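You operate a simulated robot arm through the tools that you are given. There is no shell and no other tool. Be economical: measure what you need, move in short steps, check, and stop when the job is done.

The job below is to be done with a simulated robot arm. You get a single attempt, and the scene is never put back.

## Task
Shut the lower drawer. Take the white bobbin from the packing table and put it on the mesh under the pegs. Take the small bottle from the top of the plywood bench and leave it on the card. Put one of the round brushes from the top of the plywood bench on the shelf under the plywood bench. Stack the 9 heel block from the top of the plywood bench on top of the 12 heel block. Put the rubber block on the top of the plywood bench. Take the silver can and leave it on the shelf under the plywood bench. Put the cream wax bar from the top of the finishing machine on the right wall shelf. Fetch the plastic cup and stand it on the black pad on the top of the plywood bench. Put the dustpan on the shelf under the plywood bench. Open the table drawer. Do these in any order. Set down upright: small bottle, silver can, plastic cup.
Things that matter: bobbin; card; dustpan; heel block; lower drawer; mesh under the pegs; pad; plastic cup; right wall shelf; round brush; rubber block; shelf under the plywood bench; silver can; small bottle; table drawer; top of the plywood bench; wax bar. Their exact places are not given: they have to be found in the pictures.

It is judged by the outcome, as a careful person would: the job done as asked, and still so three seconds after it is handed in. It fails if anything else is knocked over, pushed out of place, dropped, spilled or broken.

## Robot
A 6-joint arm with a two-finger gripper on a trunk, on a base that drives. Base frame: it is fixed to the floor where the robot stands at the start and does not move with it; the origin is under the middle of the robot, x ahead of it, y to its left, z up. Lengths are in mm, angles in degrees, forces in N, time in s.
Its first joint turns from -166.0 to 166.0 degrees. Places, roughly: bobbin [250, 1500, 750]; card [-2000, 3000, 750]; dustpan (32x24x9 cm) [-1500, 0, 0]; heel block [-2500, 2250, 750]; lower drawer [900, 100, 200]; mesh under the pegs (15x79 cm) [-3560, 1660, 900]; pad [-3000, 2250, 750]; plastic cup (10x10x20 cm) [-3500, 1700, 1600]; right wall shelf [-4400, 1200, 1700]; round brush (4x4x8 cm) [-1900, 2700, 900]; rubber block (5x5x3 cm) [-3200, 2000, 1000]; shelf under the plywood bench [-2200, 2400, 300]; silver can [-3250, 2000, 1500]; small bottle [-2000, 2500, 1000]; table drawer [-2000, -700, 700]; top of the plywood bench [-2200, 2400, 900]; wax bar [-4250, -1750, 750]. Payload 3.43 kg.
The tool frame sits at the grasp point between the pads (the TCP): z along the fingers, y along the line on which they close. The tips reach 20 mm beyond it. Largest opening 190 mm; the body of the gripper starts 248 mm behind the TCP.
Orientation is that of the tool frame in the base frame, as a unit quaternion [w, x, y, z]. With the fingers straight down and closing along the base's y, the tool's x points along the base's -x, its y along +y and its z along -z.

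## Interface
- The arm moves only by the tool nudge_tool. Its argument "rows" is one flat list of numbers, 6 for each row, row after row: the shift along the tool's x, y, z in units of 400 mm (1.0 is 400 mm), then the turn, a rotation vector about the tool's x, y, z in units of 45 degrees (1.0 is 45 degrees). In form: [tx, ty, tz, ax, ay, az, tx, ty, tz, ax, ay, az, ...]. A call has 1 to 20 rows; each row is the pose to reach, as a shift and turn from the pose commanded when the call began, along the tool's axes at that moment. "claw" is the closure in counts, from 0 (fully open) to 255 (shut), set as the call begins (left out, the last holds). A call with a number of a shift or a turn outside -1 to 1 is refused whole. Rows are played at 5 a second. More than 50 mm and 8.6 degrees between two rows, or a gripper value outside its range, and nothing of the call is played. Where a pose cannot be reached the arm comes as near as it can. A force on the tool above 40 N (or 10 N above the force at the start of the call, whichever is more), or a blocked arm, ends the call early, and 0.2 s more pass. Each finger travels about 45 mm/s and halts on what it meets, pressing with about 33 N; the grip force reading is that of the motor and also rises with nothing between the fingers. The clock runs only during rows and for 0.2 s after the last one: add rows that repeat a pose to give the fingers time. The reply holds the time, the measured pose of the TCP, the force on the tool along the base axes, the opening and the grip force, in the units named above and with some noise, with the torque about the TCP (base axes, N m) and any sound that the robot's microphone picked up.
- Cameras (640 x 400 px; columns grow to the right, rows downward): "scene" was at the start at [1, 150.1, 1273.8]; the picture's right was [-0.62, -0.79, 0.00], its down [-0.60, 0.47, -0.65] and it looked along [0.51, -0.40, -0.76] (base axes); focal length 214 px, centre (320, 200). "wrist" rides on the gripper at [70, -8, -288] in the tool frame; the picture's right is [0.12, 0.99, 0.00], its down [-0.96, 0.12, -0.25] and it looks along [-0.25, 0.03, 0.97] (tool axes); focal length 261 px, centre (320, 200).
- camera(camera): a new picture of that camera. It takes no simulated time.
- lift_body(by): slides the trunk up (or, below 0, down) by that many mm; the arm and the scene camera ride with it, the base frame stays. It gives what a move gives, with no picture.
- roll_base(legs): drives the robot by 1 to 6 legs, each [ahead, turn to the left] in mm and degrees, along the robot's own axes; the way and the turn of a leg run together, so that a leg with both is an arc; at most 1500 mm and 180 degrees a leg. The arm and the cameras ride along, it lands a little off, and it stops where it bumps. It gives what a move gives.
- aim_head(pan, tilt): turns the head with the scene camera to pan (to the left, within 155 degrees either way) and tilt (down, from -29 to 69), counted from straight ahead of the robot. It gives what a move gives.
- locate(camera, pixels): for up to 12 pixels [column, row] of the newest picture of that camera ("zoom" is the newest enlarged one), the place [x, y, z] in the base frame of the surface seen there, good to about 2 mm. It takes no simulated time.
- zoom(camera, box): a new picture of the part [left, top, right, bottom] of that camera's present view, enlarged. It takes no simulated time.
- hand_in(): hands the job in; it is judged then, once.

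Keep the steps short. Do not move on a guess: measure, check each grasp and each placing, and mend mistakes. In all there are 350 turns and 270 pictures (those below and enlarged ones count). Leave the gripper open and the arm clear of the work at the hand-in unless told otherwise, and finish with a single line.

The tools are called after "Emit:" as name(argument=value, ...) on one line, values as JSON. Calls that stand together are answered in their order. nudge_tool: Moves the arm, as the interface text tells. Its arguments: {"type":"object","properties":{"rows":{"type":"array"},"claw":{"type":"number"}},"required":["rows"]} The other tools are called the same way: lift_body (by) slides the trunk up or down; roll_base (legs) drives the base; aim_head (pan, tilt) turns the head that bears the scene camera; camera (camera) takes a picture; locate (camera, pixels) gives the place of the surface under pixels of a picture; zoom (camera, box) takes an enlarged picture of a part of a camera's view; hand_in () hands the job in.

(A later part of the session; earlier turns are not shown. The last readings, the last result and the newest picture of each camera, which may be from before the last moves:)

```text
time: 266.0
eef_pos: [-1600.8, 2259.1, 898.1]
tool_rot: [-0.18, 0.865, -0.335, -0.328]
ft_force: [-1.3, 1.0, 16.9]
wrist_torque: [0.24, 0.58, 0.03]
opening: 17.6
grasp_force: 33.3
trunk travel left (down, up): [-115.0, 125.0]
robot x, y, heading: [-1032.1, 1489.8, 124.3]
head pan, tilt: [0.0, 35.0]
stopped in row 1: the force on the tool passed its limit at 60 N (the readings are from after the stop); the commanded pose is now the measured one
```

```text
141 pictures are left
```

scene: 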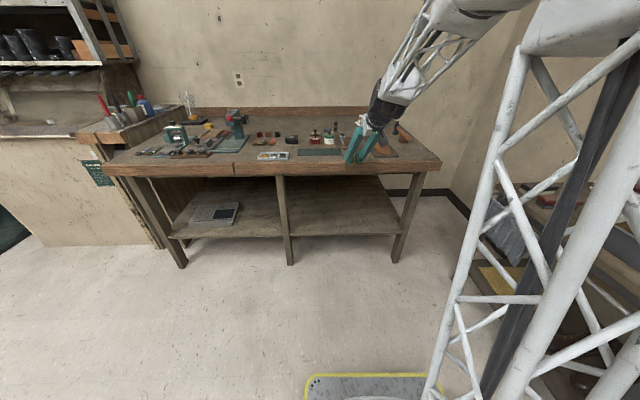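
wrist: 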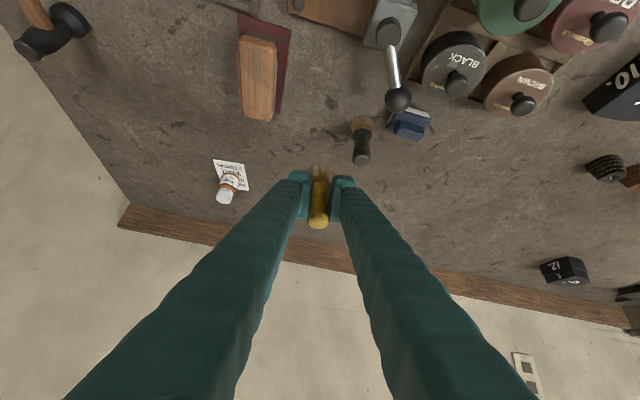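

The brush came down on the bench's front edge, so I'm still too near. I'll raise and back off.

Emit:
lift_body(by=60)

Emit:
roll_base(legs=[[-200, 0]])

Emit:
camera(camera="wrist")

Emit:
camera(camera="scene")

```text
time: 267.0
eef_pos: [-1600.7, 2258.9, 953.2]
tool_rot: [-0.178, 0.866, -0.335, -0.326]
ft_force: [0.9, 0.1, 0.4]
wrist_torque: [0.02, -0.01, -0.01]
opening: 17.3
grasp_force: 33.1
trunk travel left (down, up): [-175.0, 65.0]
robot x, y, heading: [-1026.3, 1488.9, 124.2]
head pan, tilt: [0.0, 35.0]
```

```text
time: 268.6
eef_pos: [-1490.0, 2093.3, 954.6]
tool_rot: [-0.178, 0.866, -0.335, -0.326]
ft_force: [-0.2, 0.0, 0.1]
wrist_torque: [-0.01, 0.01, -0.01]
opening: 17.1
grasp_force: 32.7
trunk travel left (down, up): [-175.0, 65.0]
robot x, y, heading: [-913.0, 1323.2, 124.2]
head pan, tilt: [0.0, 35.0]
```

```text
140 pictures are left
```

wrist: 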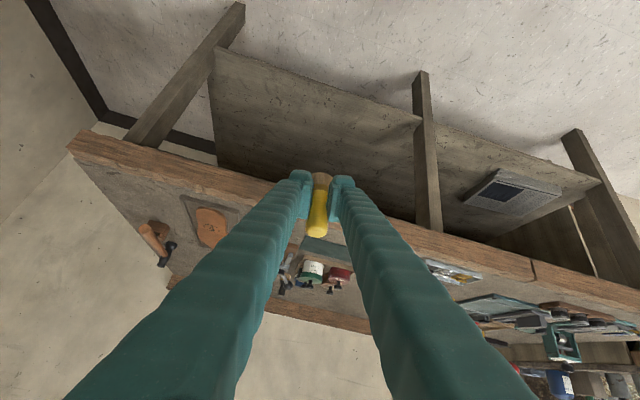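

```text
139 pictures are left
```

scene: 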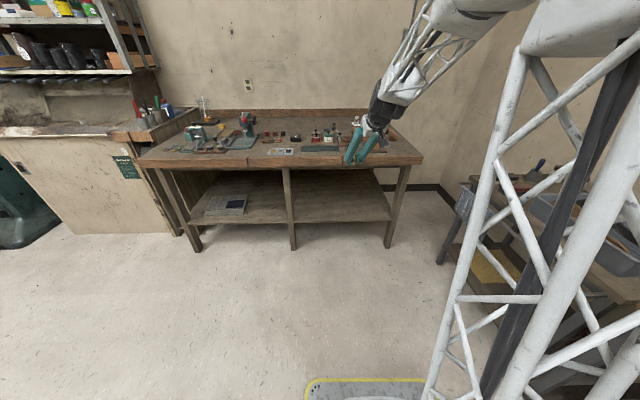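

Emit:
zoom(camera="scene", box=[180, 90, 440, 260])

Emit:
locate(camera="scene", pixels=[[340, 160], [420, 160], [250, 168], [330, 205], [330, 220], [270, 215], [385, 218], [290, 240], [405, 175], [340, 175], [380, 195]])

```text
2.35 times, centred on (310, 175) of scene
```

zoom: 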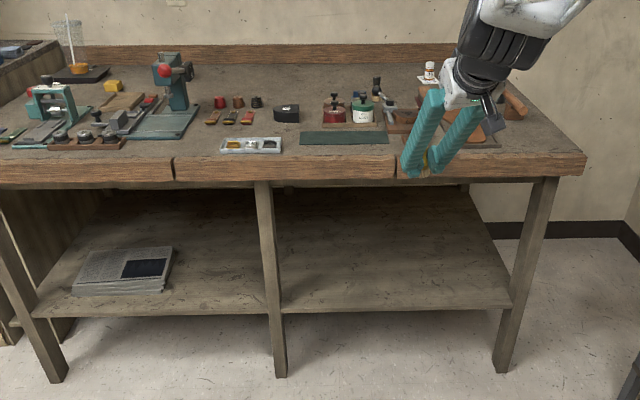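

```text
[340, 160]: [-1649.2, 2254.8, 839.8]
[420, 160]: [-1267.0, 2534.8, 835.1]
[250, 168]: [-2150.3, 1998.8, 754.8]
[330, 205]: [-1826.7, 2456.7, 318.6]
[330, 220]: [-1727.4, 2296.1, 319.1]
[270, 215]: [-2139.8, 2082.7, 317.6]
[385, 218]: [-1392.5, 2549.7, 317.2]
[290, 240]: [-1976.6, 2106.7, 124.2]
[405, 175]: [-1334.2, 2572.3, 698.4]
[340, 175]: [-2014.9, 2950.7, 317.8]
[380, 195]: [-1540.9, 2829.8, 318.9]
```

Shelf top is at z 318, front edge v≈-2873, bench edge v≈-2790; everything on the bench looks in place. I'll lower the trunk and the arm here, clear of the bench.

Emit:
lift_body(by=-175)

Emit:
nudge_tool(rows=[0.075, 0.01, 0.079, 0, 0, 0, 0.15, 0.02, 0.158, 0, 0, 0, 0.224, 0.03, 0.238, 0, 0, 0, 0.299, 0.04, 0.317, 0, 0, 0, 0.374, 0.05, 0.396, 0, 0, 0, 0.449, 0.06, 0.475, 0, 0, 0, 0.524, 0.07, 0.554, 0, 0, 0, 0.5985, 0.079, 0.6335, 0, 0, 0])

Emit:
camera(camera="scene")

Emit:
camera(camera="wrist")

```text
time: 270.6
eef_pos: [-1488.7, 2094.4, 779.3]
tool_rot: [-0.178, 0.866, -0.335, -0.326]
ft_force: [0.3, -0.2, -1.1]
wrist_torque: [-0.02, 0.0, -0.01]
opening: 16.7
grasp_force: 33.3
trunk travel left (down, up): [0.0, 240.0]
robot x, y, heading: [-917.3, 1323.4, 124.6]
head pan, tilt: [0.0, 35.0]
```

```text
time: 272.4
eef_pos: [-1507.5, 2094.5, 445.8]
tool_rot: [-0.147, 0.862, -0.357, -0.328]
ft_force: [1.2, 1.3, 0.7]
wrist_torque: [-0.12, 0.0, 0.07]
opening: 16.4
grasp_force: 32.9
out of reach, approached as far as the arm can: row 6, 7, 8
trunk travel left (down, up): [0.0, 240.0]
robot x, y, heading: [-919.2, 1319.1, 124.5]
head pan, tilt: [0.0, 35.0]
```

```text
137 pictures are left
```

scene: 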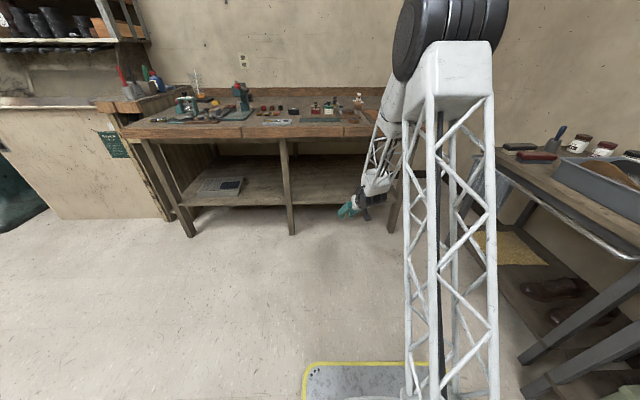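

```text
136 pictures are left
```

wrist: 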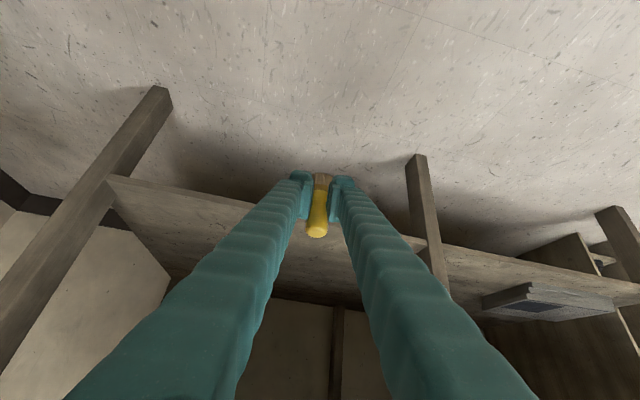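

At this stretch the arm stops at z 446. Nearer in it reaches lower, so I'll draw back 160 mm and go down.

Emit:
nudge_tool(rows=[0.073, 0.015, -0.066, 0, 0, 0, 0.146, 0.031, -0.133, 0, 0, 0, 0.219, 0.046, -0.2, 0, 0, 0, 0.292, 0.062, -0.266, 0, 0, 0, 0.36, 0.064, -0.19, 0, 0, 0, 0.409, 0.065, -0.136, 0, 0, 0])

```text
time: 273.8
eef_pos: [-1426.8, 1969.1, 404.8]
tool_rot: [-0.114, 0.86, -0.374, -0.328]
ft_force: [-0.5, -0.2, -0.6]
wrist_torque: [0.0, -0.03, 0.01]
opening: 16.3
grasp_force: 32.8
out of reach, approached as far as the arm can: row 2, 3, 4, 5, 6
trunk travel left (down, up): [0.0, 240.0]
robot x, y, heading: [-918.6, 1323.7, 124.2]
head pan, tilt: [0.0, 35.0]
```

Emit:
nudge_tool(rows=[0.1, 0, -0.02, 0, 0, 0, 0.19, 0, 0.02, 0, 0, 0, 0.28, 0, 0.06, 0, 0, 0])

Emit:
camera(camera="scene")

```text
time: 274.6
eef_pos: [-1415.9, 1945.4, 332.9]
tool_rot: [-0.091, 0.857, -0.389, -0.327]
ft_force: [0.2, -0.6, 0.6]
wrist_torque: [-0.05, -0.06, -0.02]
opening: 16.2
grasp_force: 33.1
out of reach, approached as far as the arm can: row 1, 2, 3
trunk travel left (down, up): [0.0, 240.0]
robot x, y, heading: [-919.8, 1320.9, 124.3]
head pan, tilt: [0.0, 35.0]
```

```text
135 pictures are left
```

scene: 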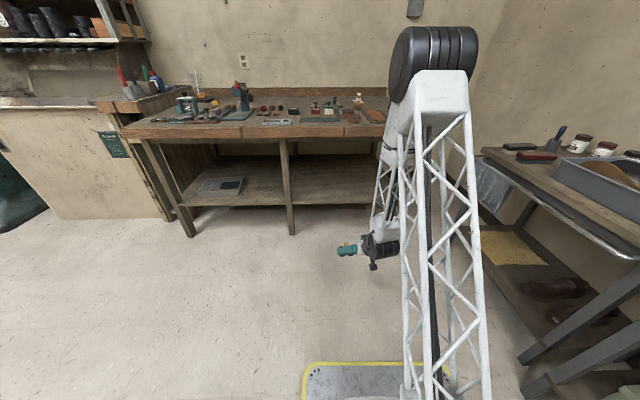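

Emit:
locate(camera="scene", pixels=[[380, 225], [376, 200], [385, 175], [390, 150], [385, 240], [395, 60], [362, 248], [342, 248], [388, 135]])

```text
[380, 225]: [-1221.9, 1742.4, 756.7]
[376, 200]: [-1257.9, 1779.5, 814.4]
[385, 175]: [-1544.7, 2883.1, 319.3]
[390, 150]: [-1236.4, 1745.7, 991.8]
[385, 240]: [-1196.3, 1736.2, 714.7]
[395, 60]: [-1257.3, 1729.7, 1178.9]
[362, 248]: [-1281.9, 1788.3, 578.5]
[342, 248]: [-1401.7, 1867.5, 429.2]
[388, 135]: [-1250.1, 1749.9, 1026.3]
```

I can reach z 333 at this stretch with the forearm upright. I'll raise 45 mm, then drive 450 mm toward the shelf and look.

Emit:
nudge_tool(rows=[-0.071, 0.011, -0.087, 0, 0, 0])

Emit:
roll_base(legs=[[440, 0]])

Emit:
camera(camera="scene")

Emit:
camera(camera="wrist")

```text
time: 274.9
eef_pos: [-1416.4, 1942.7, 375.2]
tool_rot: [-0.09, 0.857, -0.388, -0.327]
ft_force: [-0.6, 0.3, -0.6]
wrist_torque: [0.01, 0.04, 0.01]
opening: 16.4
grasp_force: 32.7
trunk travel left (down, up): [0.0, 240.0]
robot x, y, heading: [-915.8, 1318.8, 124.0]
head pan, tilt: [0.0, 35.0]
```

```text
time: 277.6
eef_pos: [-1666.5, 2301.8, 375.8]
tool_rot: [-0.09, 0.858, -0.387, -0.327]
ft_force: [0.5, 0.2, -1.6]
wrist_torque: [-0.02, -0.01, -0.01]
opening: 16.1
grasp_force: 32.6
trunk travel left (down, up): [0.0, 240.0]
robot x, y, heading: [-1166.6, 1681.2, 124.6]
head pan, tilt: [0.0, 35.0]
```

```text
134 pictures are left
```

scene: 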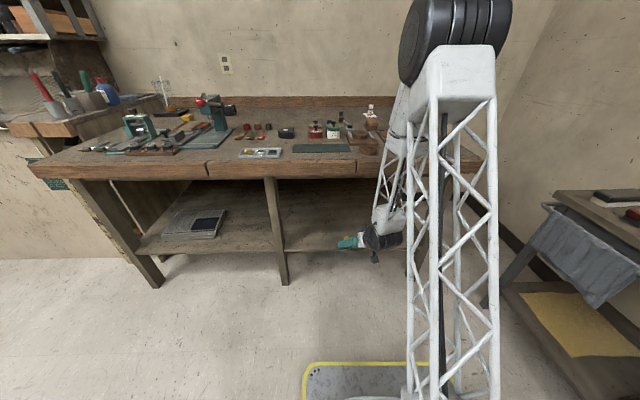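

```text
133 pictures are left
```

wrist: 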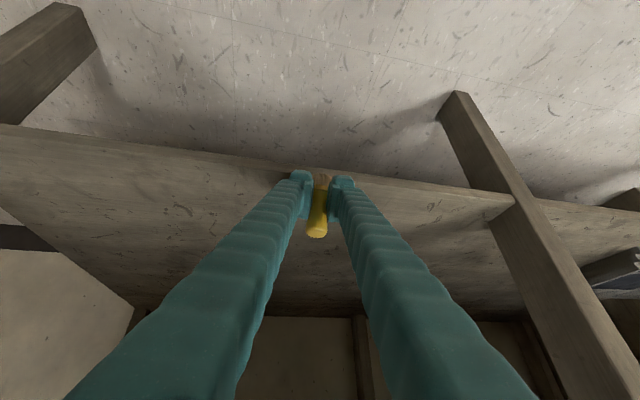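

The brush is at the shelf's front edge, so I'll raise 15 mm for clearance and creep 85 mm in.

Emit:
nudge_tool(rows=[-0.024, 0.004, -0.029, 0, 0, 0])

Emit:
roll_base(legs=[[88, 0]])

Emit:
camera(camera="wrist")

Emit:
zoom(camera="scene", box=[280, 140, 440, 280])

```text
time: 278.0
eef_pos: [-1666.8, 2300.3, 391.9]
tool_rot: [-0.089, 0.857, -0.387, -0.327]
ft_force: [-0.5, 0.8, 0.4]
wrist_torque: [-0.02, -0.02, -0.01]
opening: 16.2
grasp_force: 33.0
trunk travel left (down, up): [0.0, 240.0]
robot x, y, heading: [-1162.4, 1685.2, 124.4]
head pan, tilt: [0.0, 35.0]
```

```text
time: 279.1
eef_pos: [-1717.2, 2374.6, 391.3]
tool_rot: [-0.091, 0.857, -0.387, -0.327]
ft_force: [0.2, -0.3, 0.1]
wrist_torque: [0.0, 0.03, -0.01]
opening: 16.2
grasp_force: 33.3
trunk travel left (down, up): [0.0, 240.0]
robot x, y, heading: [-1215.6, 1756.1, 124.6]
head pan, tilt: [0.0, 35.0]
```

```text
132 pictures are left
```

wrist: 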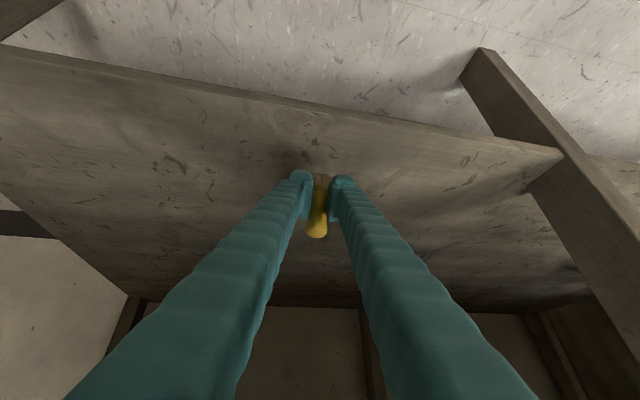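

```text
2.86 times, centred on (360, 210) of scene
```

zoom: 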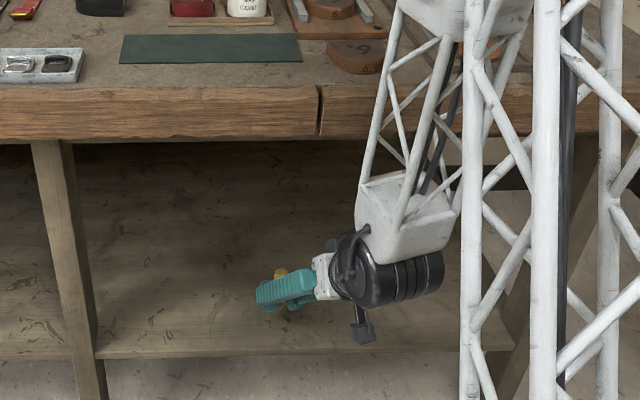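

The brush is over the shelf. I'll lower to contact.

Emit:
nudge_tool(rows=[0.012, -0.002, 0.015, 0, 0, 0, 0.02, -0.003, 0.025, 0, 0, 0, 0.027, -0.004, 0.033, 0, 0, 0, 0.034, -0.005, 0.042, 0, 0, 0, 0.041, -0.006, 0.05, 0, 0, 0])

Emit:
zoom(camera="wrist", box=[260, 120, 380, 260])

```text
time: 280.3
eef_pos: [-1716.5, 2375.0, 366.9]
tool_rot: [-0.089, 0.858, -0.386, -0.327]
ft_force: [-0.4, -0.4, 0.1]
wrist_torque: [-0.01, -0.01, 0.02]
opening: 15.6
grasp_force: 32.9
trunk travel left (down, up): [0.0, 240.0]
robot x, y, heading: [-1217.4, 1761.2, 124.8]
head pan, tilt: [0.0, 35.0]
```

```text
2.86 times, centred on (320, 190) of wrist
```

zoom: 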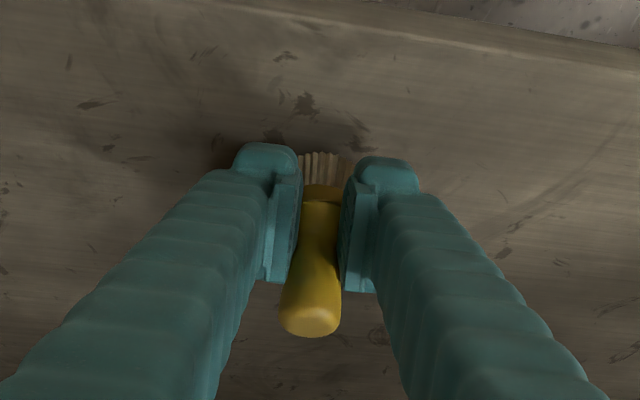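

Emit:
nudge_tool(rows=[0.007, -0.001, 0.009, 0, 0, 0, 0.014, -0.002, 0.017, 0, 0, 0, 0.021, -0.003, 0.025, 0, 0, 0, 0.028, -0.004, 0.034, 0, 0, 0])

Emit:
zoom(camera="wrist", box=[260, 120, 380, 260])

```text
time: 281.1
eef_pos: [-1719.2, 2374.3, 358.1]
tool_rot: [-0.091, 0.857, -0.385, -0.331]
ft_force: [2.9, -4.1, 21.6]
wrist_torque: [0.39, 0.05, -0.07]
opening: 16.0
grasp_force: 32.9
trunk travel left (down, up): [0.0, 240.0]
robot x, y, heading: [-1215.3, 1758.7, 124.4]
head pan, tilt: [0.0, 35.0]
stopped in row 3: the force on the tool passed its limit at 46 N (the readings are from after the stop); the commanded pose is now the measured one
```

```text
2.86 times, centred on (320, 190) of wrist
```

zoom: 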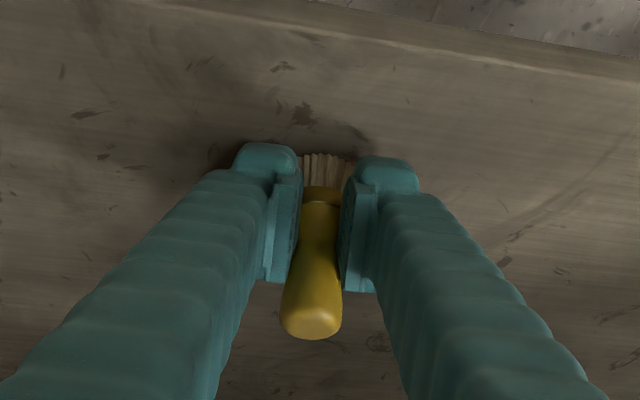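

Contact. I'll release slowly.

Emit:
nudge_tool(rows=[-0.003, 0, -0.004, 0, 0, 0, -0.003, 0, -0.004, 0, 0, 0, -0.003, 0, -0.004, 0, 0, 0, -0.003, 0, -0.004, 0, 0, 0, -0.003, 0, -0.004, 0, 0, 0], claw=165)

Emit:
camera(camera="wrist")

```text
time: 282.2
eef_pos: [-1717.8, 2374.1, 358.2]
tool_rot: [-0.09, 0.857, -0.385, -0.33]
ft_force: [0.6, 0.6, 0.6]
wrist_torque: [-0.01, 0.02, -0.01]
opening: 67.2
grasp_force: 0.0
trunk travel left (down, up): [0.0, 240.0]
robot x, y, heading: [-1217.3, 1756.2, 125.0]
head pan, tilt: [0.0, 35.0]
```

```text
128 pictures are left
```

wrist: 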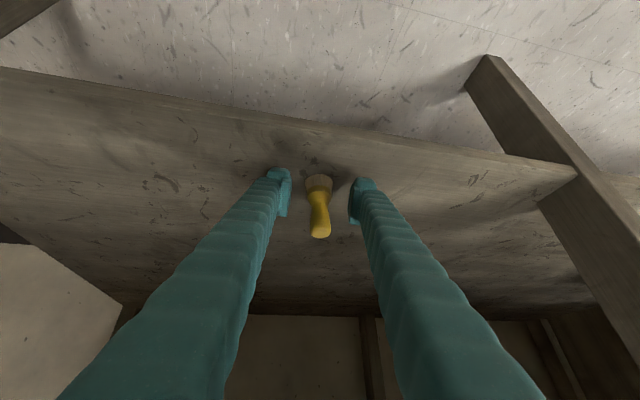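

The brush stands on the shelf. I'll withdraw along the finger axis, then back the base.

Emit:
nudge_tool(rows=[0, 0, -0.08, 0, 0, 0, 0, 0, -0.17, 0, 0, 0, 0, 0, -0.26, 0, 0, 0])

Emit:
roll_base(legs=[[-300, 0]])

Emit:
camera(camera="scene")

Emit:
camera(camera="wrist")

```text
time: 283.1
eef_pos: [-1685.8, 2365.2, 450.9]
tool_rot: [-0.087, 0.86, -0.386, -0.324]
ft_force: [-0.8, 0.0, 0.1]
wrist_torque: [0.01, 0.05, 0.04]
opening: 67.1
grasp_force: 0.1
out of reach, approached as far as the arm can: row 1, 2, 3
trunk travel left (down, up): [0.0, 240.0]
robot x, y, heading: [-1213.3, 1756.1, 124.6]
head pan, tilt: [0.0, 35.0]
```

```text
time: 285.1
eef_pos: [-1516.3, 2121.0, 451.4]
tool_rot: [-0.087, 0.859, -0.386, -0.326]
ft_force: [0.5, 0.2, 0.5]
wrist_torque: [0.02, -0.03, -0.01]
opening: 67.1
grasp_force: 0.1
trunk travel left (down, up): [0.0, 240.0]
robot x, y, heading: [-1049.3, 1512.3, 124.5]
head pan, tilt: [0.0, 35.0]
```

```text
127 pictures are left
```

scene: 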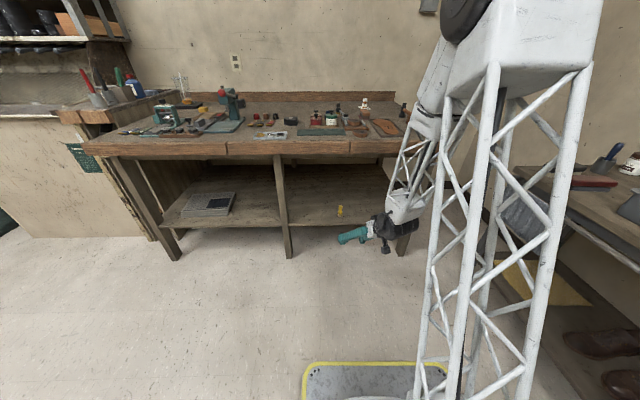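

```text
126 pictures are left
```

wrist: 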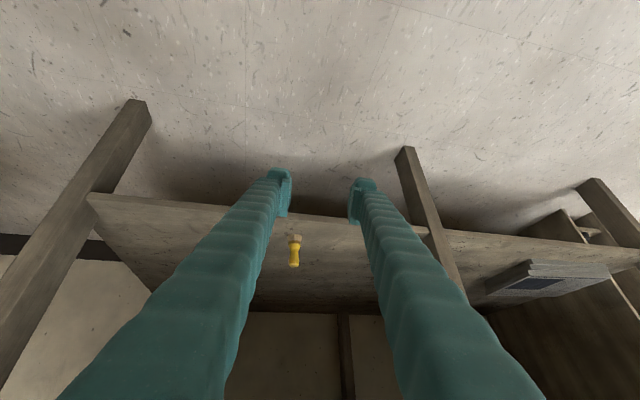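

Brush stands on the shelf. Now the dustpan: I'll go round to approach it from the bench side, facing it, keeping clear of the bin.

Emit:
roll_base(legs=[[0, 55.5], [420, 0], [0, 90], [480, 0]])

Emit:
aim_head(pan=0, tilt=45)

Emit:
camera(camera="scene")

Emit:
camera(camera="wrist")

```text
time: 296.8
eef_pos: [-1402.6, 264.8, 452.6]
tool_rot: [0.286, 0.616, 0.712, -0.177]
ft_force: [-0.1, -0.4, 0.1]
wrist_torque: [0.03, 0.02, -0.04]
opening: 67.0
grasp_force: 0.0
trunk travel left (down, up): [0.0, 240.0]
robot x, y, heading: [-1461.3, 1032.0, -88.7]
head pan, tilt: [0.0, 35.0]
```

```text
time: 297.5
eef_pos: [-1403.5, 264.5, 451.8]
tool_rot: [0.285, 0.617, 0.712, -0.176]
ft_force: [-0.6, -0.1, 0.2]
wrist_torque: [0.05, -0.01, 0.01]
opening: 67.6
grasp_force: 0.1
trunk travel left (down, up): [0.0, 240.0]
robot x, y, heading: [-1460.3, 1028.8, -88.9]
head pan, tilt: [0.0, 45.0]
```

```text
125 pictures are left
```

scene: 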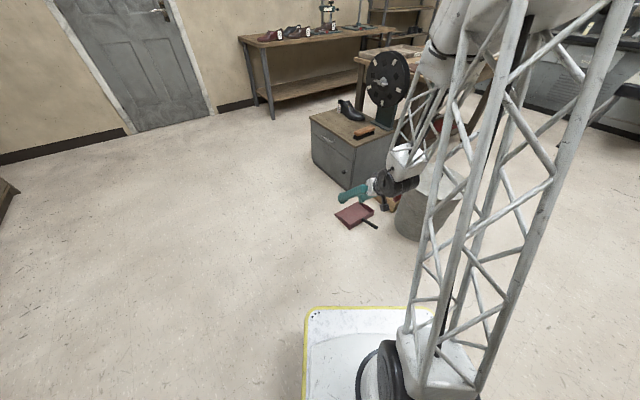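

```text
124 pictures are left
```

wrist: 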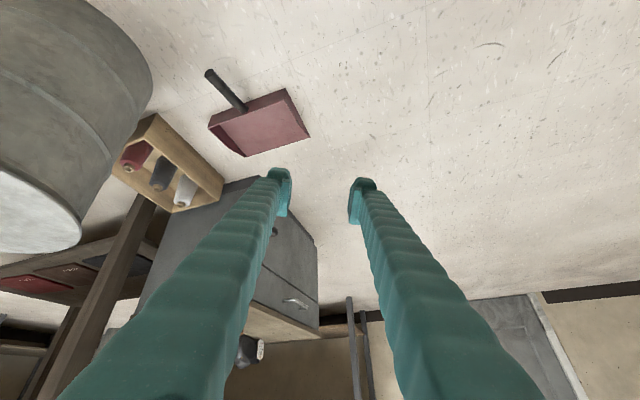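

Emit:
locate(camera="wrist", pixels=[[210, 75], [218, 85], [230, 98], [240, 108], [245, 122], [270, 115], [290, 92], [307, 137], [243, 155], [212, 125], [100, 100]])

Emit:
zoom(camera="wrist", box=[180, 50, 330, 170])

```text
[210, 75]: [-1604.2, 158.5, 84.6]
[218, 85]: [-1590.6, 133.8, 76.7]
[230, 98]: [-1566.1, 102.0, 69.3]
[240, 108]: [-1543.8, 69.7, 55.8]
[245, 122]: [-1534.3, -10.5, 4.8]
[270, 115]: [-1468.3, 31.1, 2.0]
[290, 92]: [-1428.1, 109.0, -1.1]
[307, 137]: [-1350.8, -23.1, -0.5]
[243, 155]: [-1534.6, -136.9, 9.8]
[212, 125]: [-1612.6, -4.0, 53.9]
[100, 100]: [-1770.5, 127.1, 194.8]
```

```text
3.33 times, centred on (255, 110) of wrist
```

zoom: 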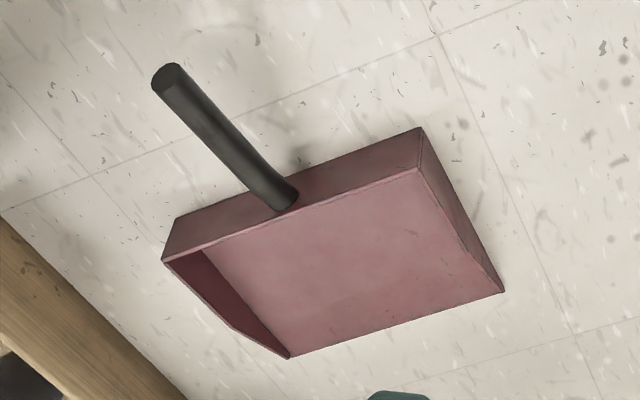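

Emit:
locate(camera="zoom", pixels=[[170, 257], [200, 244], [240, 230], [340, 194], [380, 180], [412, 169], [345, 175], [390, 145], [200, 215], [350, 220], [400, 280], [280, 350]])

```text
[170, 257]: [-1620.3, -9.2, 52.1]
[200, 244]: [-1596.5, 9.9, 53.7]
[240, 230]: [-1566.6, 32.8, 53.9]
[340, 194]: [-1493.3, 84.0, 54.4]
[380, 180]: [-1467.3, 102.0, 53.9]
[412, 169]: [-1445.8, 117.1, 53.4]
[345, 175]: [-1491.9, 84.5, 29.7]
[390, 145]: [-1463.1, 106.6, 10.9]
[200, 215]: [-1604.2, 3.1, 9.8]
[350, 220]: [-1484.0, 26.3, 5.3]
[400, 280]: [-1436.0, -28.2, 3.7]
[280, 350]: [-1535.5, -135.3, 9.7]
```

The dustpan's back wall runs along (0.81,0.586), top z 55, with the handle at its middle. The low shelf needs a tilted grip that the arm can't make at floor level, so I'll lift it by the wall with a vertical tool, set it on the packing table, and regrasp. First drive round to line up with the wall.

Emit:
roll_base(legs=[[0, 55], [795, 0], [0, -110]])

Emit:
camera(camera="wrist")

```text
time: 309.3
eef_pos: [-1368.3, 102.6, 451.8]
tool_rot: [0.173, 0.875, 0.349, -0.289]
ft_force: [0.3, 0.2, -0.2]
wrist_torque: [0.02, 0.02, 0.02]
opening: 67.1
grasp_force: 0.1
trunk travel left (down, up): [0.0, 240.0]
robot x, y, heading: [-776.3, 588.7, -143.7]
head pan, tilt: [0.0, 45.0]
```

```text
122 pictures are left
```

wrist: 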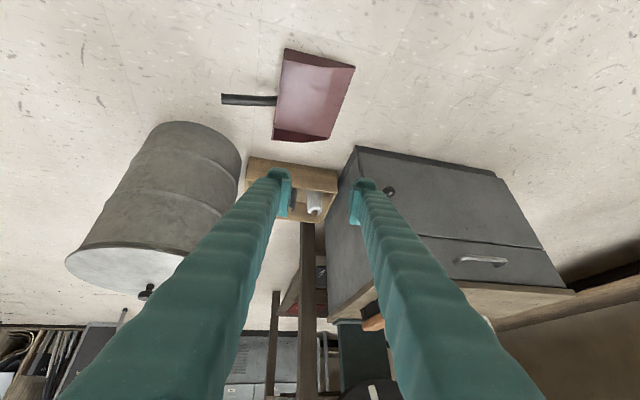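

Emit:
nudge_tool(rows=[0.004, -0.045, 0.09, 0.039, 0.171, 0.032, 0.008, -0.091, 0.179, 0.078, 0.341, 0.065, 0.011, -0.136, 0.269, 0.118, 0.512, 0.097, 0.015, -0.182, 0.358, 0.157, 0.682, 0.13, 0.019, -0.2275, 0.448, 0.196, 0.853, 0.162], claw=100)

Emit:
camera(camera="wrist")

```text
time: 310.7
eef_pos: [-1455.7, -108.9, 348.1]
tool_rot: [0.238, 0.921, 0.308, -0.023]
ft_force: [-0.7, -0.4, -0.3]
wrist_torque: [0.01, 0.01, 0.01]
opening: 115.3
grasp_force: 0.1
out of reach, approached as far as the arm can: row 3
trunk travel left (down, up): [0.0, 240.0]
robot x, y, heading: [-775.7, 588.9, -143.7]
head pan, tilt: [0.0, 45.0]
stopped in row 5: the arm was blocked; the commanded pose is now the measured one
```

```text
121 pictures are left
```

wrist: 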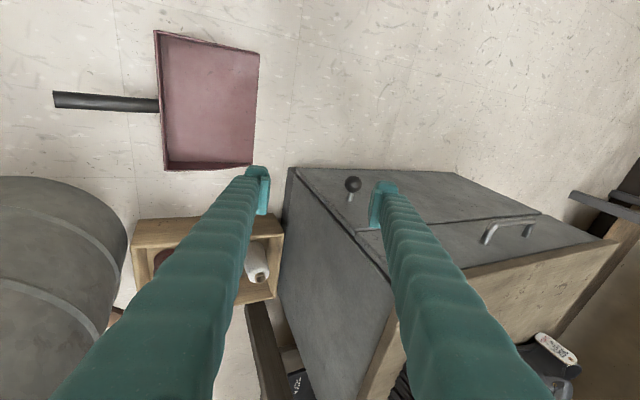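

The arm strayed in a poor posture near the drawer unit. I'll lift up and re-form a natural tool-down posture.

Emit:
nudge_tool(rows=[0.043, 0.004, -0.1, 0.056, 0.025, 0.002, 0.087, 0.009, -0.199, 0.113, 0.049, 0.005, 0.13, 0.013, -0.299, 0.169, 0.074, 0.007, 0.173, 0.018, -0.398, 0.226, 0.098, 0.01, 0.217, 0.022, -0.498, 0.282, 0.123, 0.012, 0.26, 0.026, -0.597, 0.338, 0.147, 0.014, 0.303, 0.031, -0.697, 0.395, 0.172, 0.017, 0.346, 0.035, -0.796, 0.451, 0.196, 0.019, 0.39, 0.04, -0.896, 0.508, 0.221, 0.022, 0.433, 0.044, -0.995, 0.564, 0.245, 0.024])

Emit:
camera(camera="scene")

```text
time: 312.9
eef_pos: [-1347.0, 154.9, 673.8]
tool_rot: [-0.001, 0.952, 0.307, 0.002]
ft_force: [-1.0, -0.5, -1.5]
wrist_torque: [0.04, -0.09, 0.03]
opening: 115.5
grasp_force: 0.0
trunk travel left (down, up): [0.0, 240.0]
robot x, y, heading: [-774.7, 593.5, -143.6]
head pan, tilt: [0.0, 45.0]
```

```text
120 pictures are left
```

scene: 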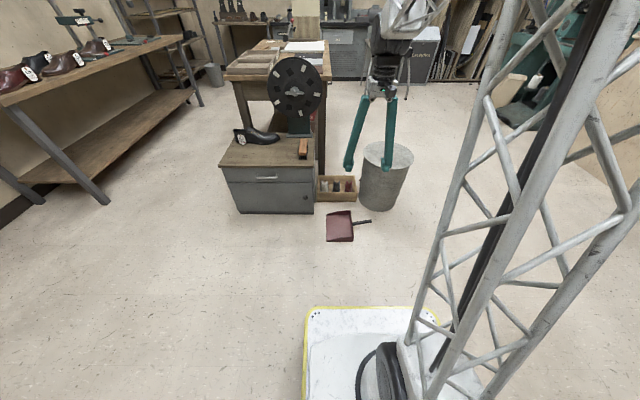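

Natural posture restored. I'll move over the wall grip point (-1497,80) and descend to test the low reach.

Emit:
nudge_tool(rows=[-0.1, -0.017, 0.04, 0, 0, 0, -0.2, -0.034, 0.08, 0, 0, 0, -0.3, -0.051, 0.12, 0, 0, 0, -0.414, -0.068, 0.16, 0, 0, 0])

Emit:
nudge_tool(rows=[0, 0, 0.12, 0, 0, 0, 0, 0, 0.24, 0, 0, 0, 0, 0, 0.36, 0, 0, 0, 0, 0, 0.48, 0, 0, 0, 0, 0, 0.6, 0, 0, 0, 0, 0, 0.72, 0, 0, 0, 0, 0, 0.84, 0, 0, 0, 0, 0, 0.95, 0, 0, 0])

Emit:
camera(camera="wrist")

```text
time: 313.9
eef_pos: [-1498.6, 80.0, 611.6]
tool_rot: [0.0, 0.951, 0.309, 0.0]
ft_force: [0.4, -0.4, 1.6]
wrist_torque: [-0.04, 0.1, 0.0]
opening: 115.4
grasp_force: 0.0
trunk travel left (down, up): [0.0, 240.0]
robot x, y, heading: [-774.7, 589.4, -143.7]
head pan, tilt: [0.0, 45.0]
```

```text
time: 315.7
eef_pos: [-1494.6, 79.4, 231.6]
tool_rot: [0.0, 0.951, 0.308, 0.001]
ft_force: [-0.2, 0.3, 0.5]
wrist_torque: [-0.03, -0.02, 0.01]
opening: 115.6
grasp_force: 0.1
trunk travel left (down, up): [0.0, 240.0]
robot x, y, heading: [-775.4, 589.0, -143.6]
head pan, tilt: [0.0, 45.0]
```

```text
119 pictures are left
```

wrist: 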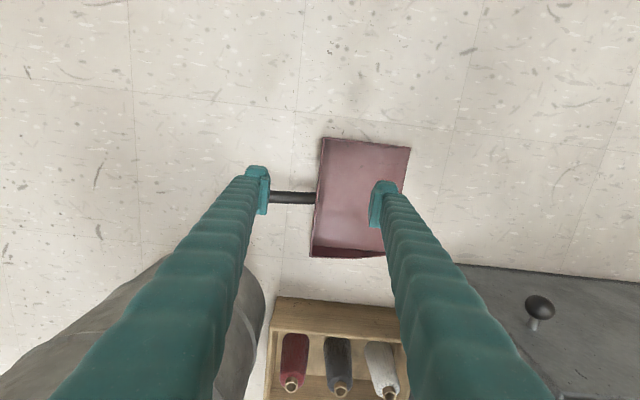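

Vertical reach works down here. I'll test whether a 40° tilt is possible at this height, which would spare the regrasp.

Emit:
nudge_tool(rows=[0, 0, 0, 0, -0.18, 0, 0, 0, 0, 0, -0.36, 0, 0, 0, 0, 0, -0.54, 0, 0, 0, 0, 0, -0.72, 0, 0, 0, 0, 0, -0.89, 0])

```text
time: 316.9
eef_pos: [-1495.4, 80.7, 233.3]
tool_rot: [0.105, 0.894, 0.289, -0.325]
ft_force: [0.6, 0.3, 1.0]
wrist_torque: [0.07, -0.07, 0.02]
opening: 115.5
grasp_force: 0.1
trunk travel left (down, up): [0.0, 240.0]
robot x, y, heading: [-771.7, 590.6, -143.9]
head pan, tilt: [0.0, 45.0]
```

The tilt works here, so I can pick it directly. I'll lower to z 90 at the grip point and look.

Emit:
nudge_tool(rows=[0.066, 0, 0.065, 0, 0, 0, 0.132, 0, 0.13, 0, 0, 0, 0.19, 0, 0.195, 0, 0, 0, 0.247, 0, 0.26, 0, 0, 0])

Emit:
camera(camera="wrist")

```text
time: 317.9
eef_pos: [-1489.5, 85.7, 88.5]
tool_rot: [0.105, 0.894, 0.289, -0.325]
ft_force: [-0.4, 0.6, -0.2]
wrist_torque: [0.07, -0.04, 0.0]
opening: 115.5
grasp_force: 0.0
trunk travel left (down, up): [0.0, 240.0]
robot x, y, heading: [-777.2, 587.4, -143.6]
head pan, tilt: [0.0, 45.0]
```

```text
118 pictures are left
```

wrist: 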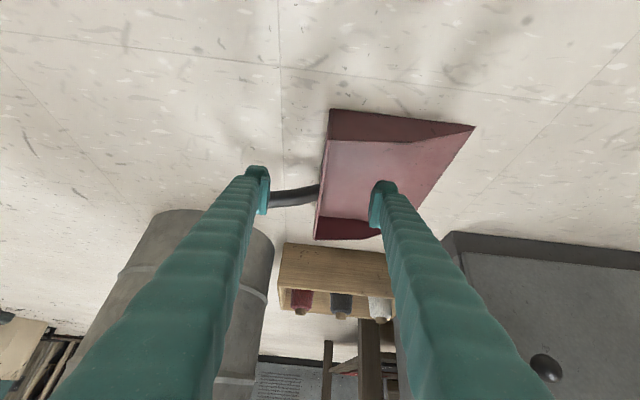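

Wall is between the fingers, handle clear of the left one. Lower to z 42 and close.

Emit:
nudge_tool(rows=[0.025, 0, 0.03, 0, 0, 0, 0.05, 0, 0.06, 0, 0, 0, 0.074, 0, 0.088, 0, 0, 0])

Emit:
nudge_tool(rows=[0, 0, 0, 0, 0, 0, 0, 0, 0, 0, 0, 0, 0, 0, 0, 0, 0, 0, 0, 0, 0, 0, 0, 0, 0, 0, 0, 0, 0, 0, 0, 0, 0, 0, 0, 0, 0, 0, 0, 0, 0, 0], claw=255)

Emit:
camera(camera="wrist")

```text
time: 318.7
eef_pos: [-1490.0, 86.1, 43.0]
tool_rot: [0.104, 0.895, 0.289, -0.324]
ft_force: [0.3, 0.9, 0.9]
wrist_torque: [0.01, -0.02, -0.01]
opening: 115.4
grasp_force: 0.1
trunk travel left (down, up): [0.0, 240.0]
robot x, y, heading: [-779.7, 591.5, -143.3]
head pan, tilt: [0.0, 45.0]
```

```text
time: 320.3
eef_pos: [-1489.5, 86.5, 43.4]
tool_rot: [0.105, 0.894, 0.29, -0.325]
ft_force: [-0.9, -0.5, 0.0]
wrist_torque: [0.09, 0.11, 0.18]
opening: 6.0
grasp_force: 28.4
trunk travel left (down, up): [0.0, 240.0]
robot x, y, heading: [-777.8, 589.2, -143.6]
head pan, tilt: [0.0, 45.0]
```

```text
117 pictures are left
```

wrist: 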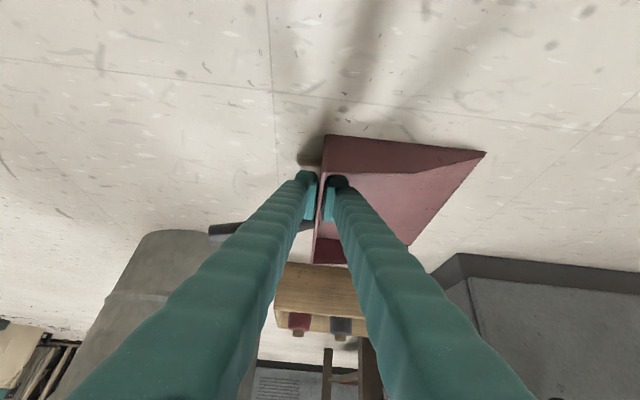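

Gripped on the wall (6 mm). I'll lift gradually and watch for droop.

Emit:
nudge_tool(rows=[-0.032, 0, -0.038, 0, 0, 0, -0.064, 0, -0.077, 0, 0, 0, -0.096, 0, -0.115, 0, 0, 0])

Emit:
camera(camera="wrist")

Emit:
zoom(camera="scene", box=[270, 150, 420, 270])

```text
time: 321.1
eef_pos: [-1488.1, 86.9, 102.1]
tool_rot: [0.105, 0.895, 0.288, -0.325]
ft_force: [-0.2, 0.3, -3.9]
wrist_torque: [0.24, -0.08, -0.01]
opening: 5.8
grasp_force: 32.9
trunk travel left (down, up): [0.0, 240.0]
robot x, y, heading: [-777.4, 589.0, -143.5]
head pan, tilt: [0.0, 45.0]
```

```text
116 pictures are left
```

wrist: 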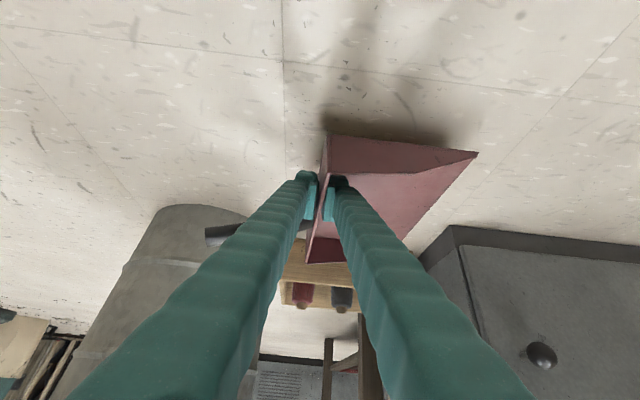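

```text
3.33 times, centred on (345, 210) of scene
```

zoom: 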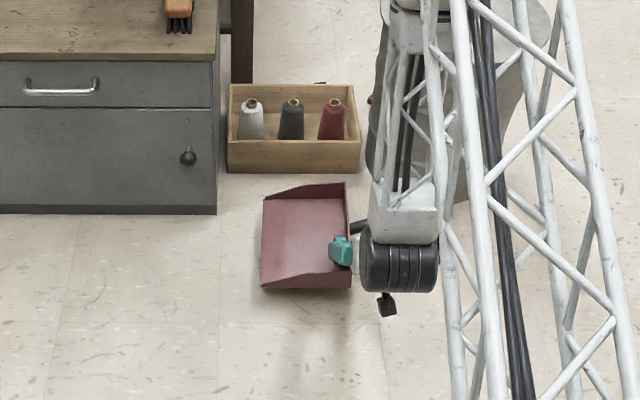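

Lifted cleanly (about 4 N), level. I'll raise to about z 420, reverse 515 mm, turn to face the bench and advance.

Emit:
nudge_tool(rows=[-0.064, 0, -0.077, 0, 0, 0, -0.129, 0, -0.153, 0, 0, 0, -0.193, 0, -0.23, 0, 0, 0, -0.257, 0, -0.306, 0, 0, 0, -0.321, 0, -0.383, 0, 0, 0, -0.386, 0, -0.46, 0, 0, 0, -0.45, 0, -0.536, 0, 0, 0, -0.512, 0, -0.61, 0, 0, 0])

Emit:
roll_base(legs=[[-515, 0], [0, -89.5], [760, 0]])

Emit:
aim_head(pan=0, tilt=35)

Emit:
camera(camera="scene")

Emit:
camera(camera="wrist")

```text
time: 322.9
eef_pos: [-1487.6, 87.0, 419.2]
tool_rot: [0.104, 0.894, 0.29, -0.325]
ft_force: [-0.3, 0.1, -4.7]
wrist_torque: [0.2, -0.06, -0.05]
opening: 6.1
grasp_force: 33.0
trunk travel left (down, up): [0.0, 240.0]
robot x, y, heading: [-777.1, 587.4, -143.7]
head pan, tilt: [0.0, 45.0]
```

```text
time: 333.6
eef_pos: [-1337.1, 2191.7, 419.9]
tool_rot: [-0.151, 0.842, -0.417, -0.306]
ft_force: [0.1, -0.4, -4.1]
wrist_torque: [-0.15, -0.22, 0.01]
opening: 6.2
grasp_force: 33.1
trunk travel left (down, up): [0.0, 240.0]
robot x, y, heading: [-815.4, 1491.0, 127.5]
head pan, tilt: [0.0, 45.0]
```

```text
time: 334.3
eef_pos: [-1337.7, 2192.0, 420.7]
tool_rot: [-0.151, 0.842, -0.417, -0.306]
ft_force: [0.4, 0.8, -3.9]
wrist_torque: [-0.11, -0.26, -0.01]
opening: 6.1
grasp_force: 33.4
trunk travel left (down, up): [0.0, 240.0]
robot x, y, heading: [-815.4, 1494.6, 128.0]
head pan, tilt: [0.0, 35.0]
```

```text
114 pictures are left
```

scene: 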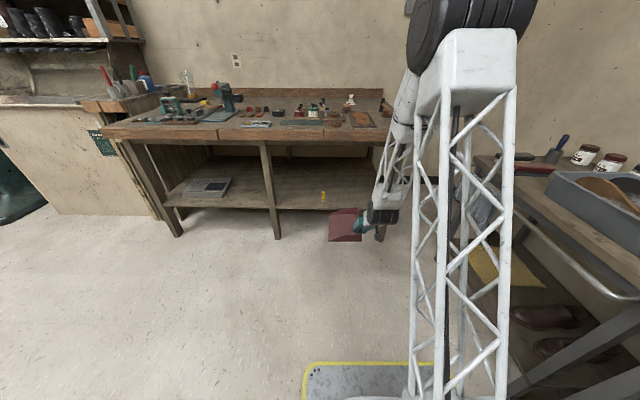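

```text
113 pictures are left
```

wrist: 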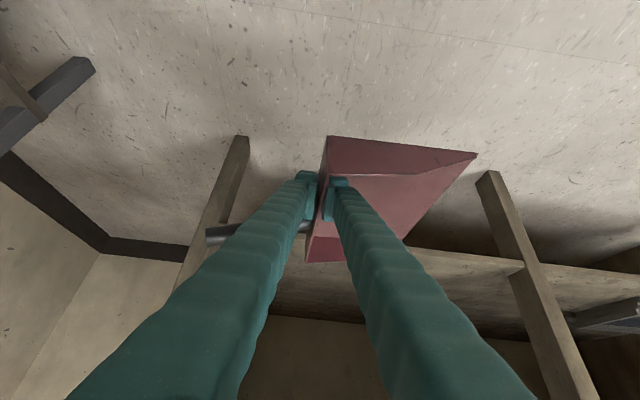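

Emit:
locate(camera="wrist", pixels=[[240, 150], [225, 200], [235, 180], [215, 232], [300, 228], [320, 245], [470, 158], [490, 190], [405, 240], [260, 285]])

Emit:
locate(camera="scene", pixels=[[323, 197], [323, 192], [318, 205], [272, 200], [376, 235], [380, 240], [345, 210], [300, 208]])

Emit:
zoom(camera="scene", box=[260, 130, 430, 260])

```text
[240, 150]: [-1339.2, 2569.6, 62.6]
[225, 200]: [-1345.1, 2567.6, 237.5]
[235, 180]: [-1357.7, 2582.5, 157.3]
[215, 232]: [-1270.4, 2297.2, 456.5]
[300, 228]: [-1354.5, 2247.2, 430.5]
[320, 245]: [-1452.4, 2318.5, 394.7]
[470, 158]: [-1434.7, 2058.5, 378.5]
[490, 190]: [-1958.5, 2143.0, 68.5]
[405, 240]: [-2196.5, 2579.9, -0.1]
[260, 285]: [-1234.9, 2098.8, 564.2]
```

```text
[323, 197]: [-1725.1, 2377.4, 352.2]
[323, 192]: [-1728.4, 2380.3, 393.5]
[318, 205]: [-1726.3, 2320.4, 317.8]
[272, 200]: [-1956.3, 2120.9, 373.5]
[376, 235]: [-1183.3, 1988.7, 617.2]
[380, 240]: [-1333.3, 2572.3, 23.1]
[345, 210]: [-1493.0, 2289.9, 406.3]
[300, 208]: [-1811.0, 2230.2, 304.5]
```

```text
3.08 times, centred on (345, 195) of scene
```

zoom: 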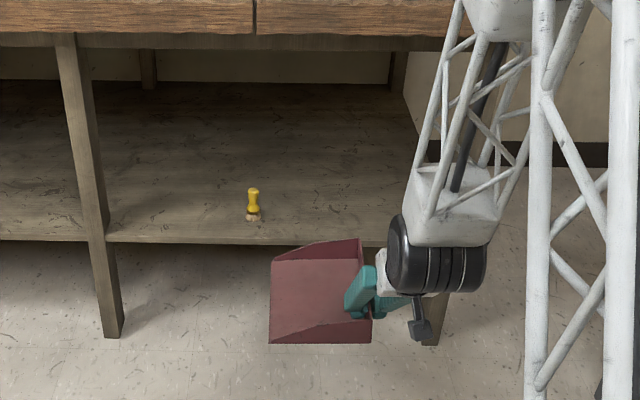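

Emit:
locate(camera="scene", pixels=[[392, 120], [390, 140], [385, 160], [378, 185], [374, 205], [368, 215], [412, 50], [392, 105]])

Emit:
roll_base(legs=[[0, -1]])

Emit:
nudge_tool(rows=[0.028, -0.015, 0.034, 0, 0, 0, 0.056, -0.03, 0.067, 0, 0, 0])

```text
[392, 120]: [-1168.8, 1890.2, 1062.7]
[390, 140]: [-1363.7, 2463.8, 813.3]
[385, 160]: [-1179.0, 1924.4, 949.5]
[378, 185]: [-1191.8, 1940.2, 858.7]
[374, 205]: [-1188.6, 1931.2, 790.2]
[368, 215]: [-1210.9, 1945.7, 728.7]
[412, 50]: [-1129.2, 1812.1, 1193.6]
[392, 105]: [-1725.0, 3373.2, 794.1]
```

```text
time: 335.1
eef_pos: [-1326.2, 2199.7, 419.8]
tool_rot: [-0.154, 0.839, -0.425, -0.304]
ft_force: [0.5, -0.3, -4.3]
wrist_torque: [-0.15, -0.26, -0.02]
opening: 6.1
grasp_force: 33.1
trunk travel left (down, up): [0.0, 240.0]
robot x, y, heading: [-815.4, 1490.8, 126.7]
head pan, tilt: [0.0, 35.0]
```

```text
time: 335.7
eef_pos: [-1315.0, 2208.8, 386.3]
tool_rot: [-0.154, 0.839, -0.424, -0.305]
ft_force: [-0.8, -0.7, -4.9]
wrist_torque: [-0.15, -0.3, -0.01]
opening: 6.2
grasp_force: 32.9
trunk travel left (down, up): [0.0, 240.0]
robot x, y, heading: [-819.9, 1491.5, 127.0]
head pan, tilt: [0.0, 35.0]
```

Forearm stays about 290 mm behind the tool, so there's room under the bench edge. I'll drive 330 mm, check, then the rest.

Emit:
roll_base(legs=[[330, 0]])

Emit:
camera(camera="wrist")

Emit:
zoom(camera="scene", box=[260, 130, 430, 260])

```text
time: 337.9
eef_pos: [-1508.2, 2475.3, 386.4]
tool_rot: [-0.155, 0.838, -0.426, -0.304]
ft_force: [0.1, 0.7, -5.3]
wrist_torque: [-0.11, -0.25, 0.0]
opening: 5.9
grasp_force: 33.0
trunk travel left (down, up): [0.0, 240.0]
robot x, y, heading: [-1013.6, 1757.7, 126.6]
head pan, tilt: [0.0, 35.0]
```

```text
111 pictures are left
```

wrist: 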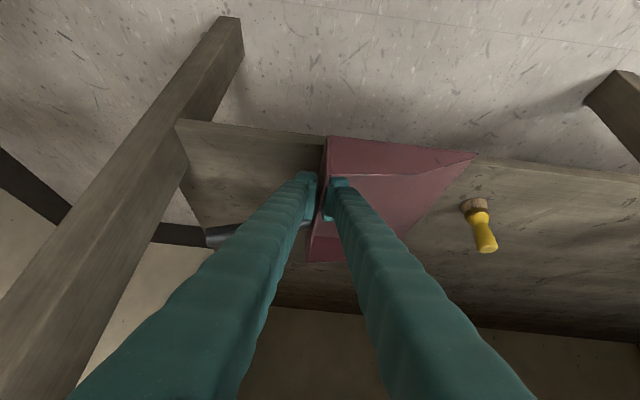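

```text
3.08 times, centred on (345, 195) of scene
```

zoom: 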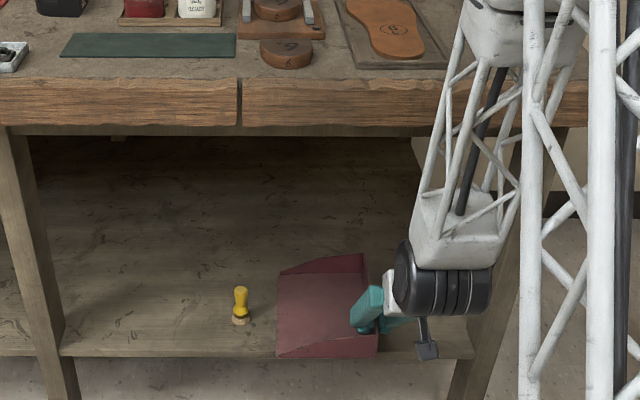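

Clear on both sides. 95 mm more, then lower onto the shelf.

Emit:
roll_base(legs=[[95, 0]])

Emit:
nudge_tool(rows=[0.016, 0, 0.019, 0, 0, 0, 0.029, 0, 0.034, 0, 0, 0, 0.037, 0, 0.044, 0, 0, 0, 0.043, 0, 0.052, 0, 0, 0, 0.05, 0, 0.06, 0, 0, 0])

Emit:
camera(camera="wrist")

Emit:
camera(camera="scene")

```text
time: 339.0
eef_pos: [-1566.5, 2553.7, 385.8]
tool_rot: [-0.154, 0.838, -0.426, -0.304]
ft_force: [-0.9, -0.1, -3.4]
wrist_torque: [-0.13, -0.29, 0.01]
opening: 6.1
grasp_force: 32.6
trunk travel left (down, up): [0.0, 240.0]
robot x, y, heading: [-1072.4, 1836.5, 127.0]
head pan, tilt: [0.0, 35.0]
```

```text
time: 340.2
eef_pos: [-1568.1, 2553.2, 357.2]
tool_rot: [-0.156, 0.837, -0.426, -0.305]
ft_force: [0.0, -2.3, 29.2]
wrist_torque: [0.05, 0.2, -0.15]
opening: 5.9
grasp_force: 33.3
trunk travel left (down, up): [0.0, 240.0]
robot x, y, heading: [-1067.3, 1835.7, 126.2]
head pan, tilt: [0.0, 35.0]
```

```text
109 pictures are left
```

wrist: 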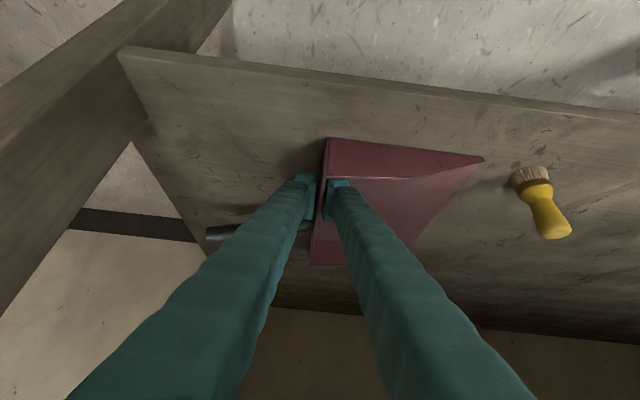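

```text
108 pictures are left
```

scene: 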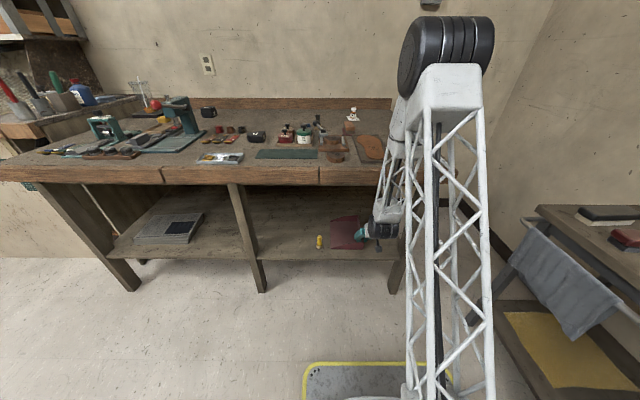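

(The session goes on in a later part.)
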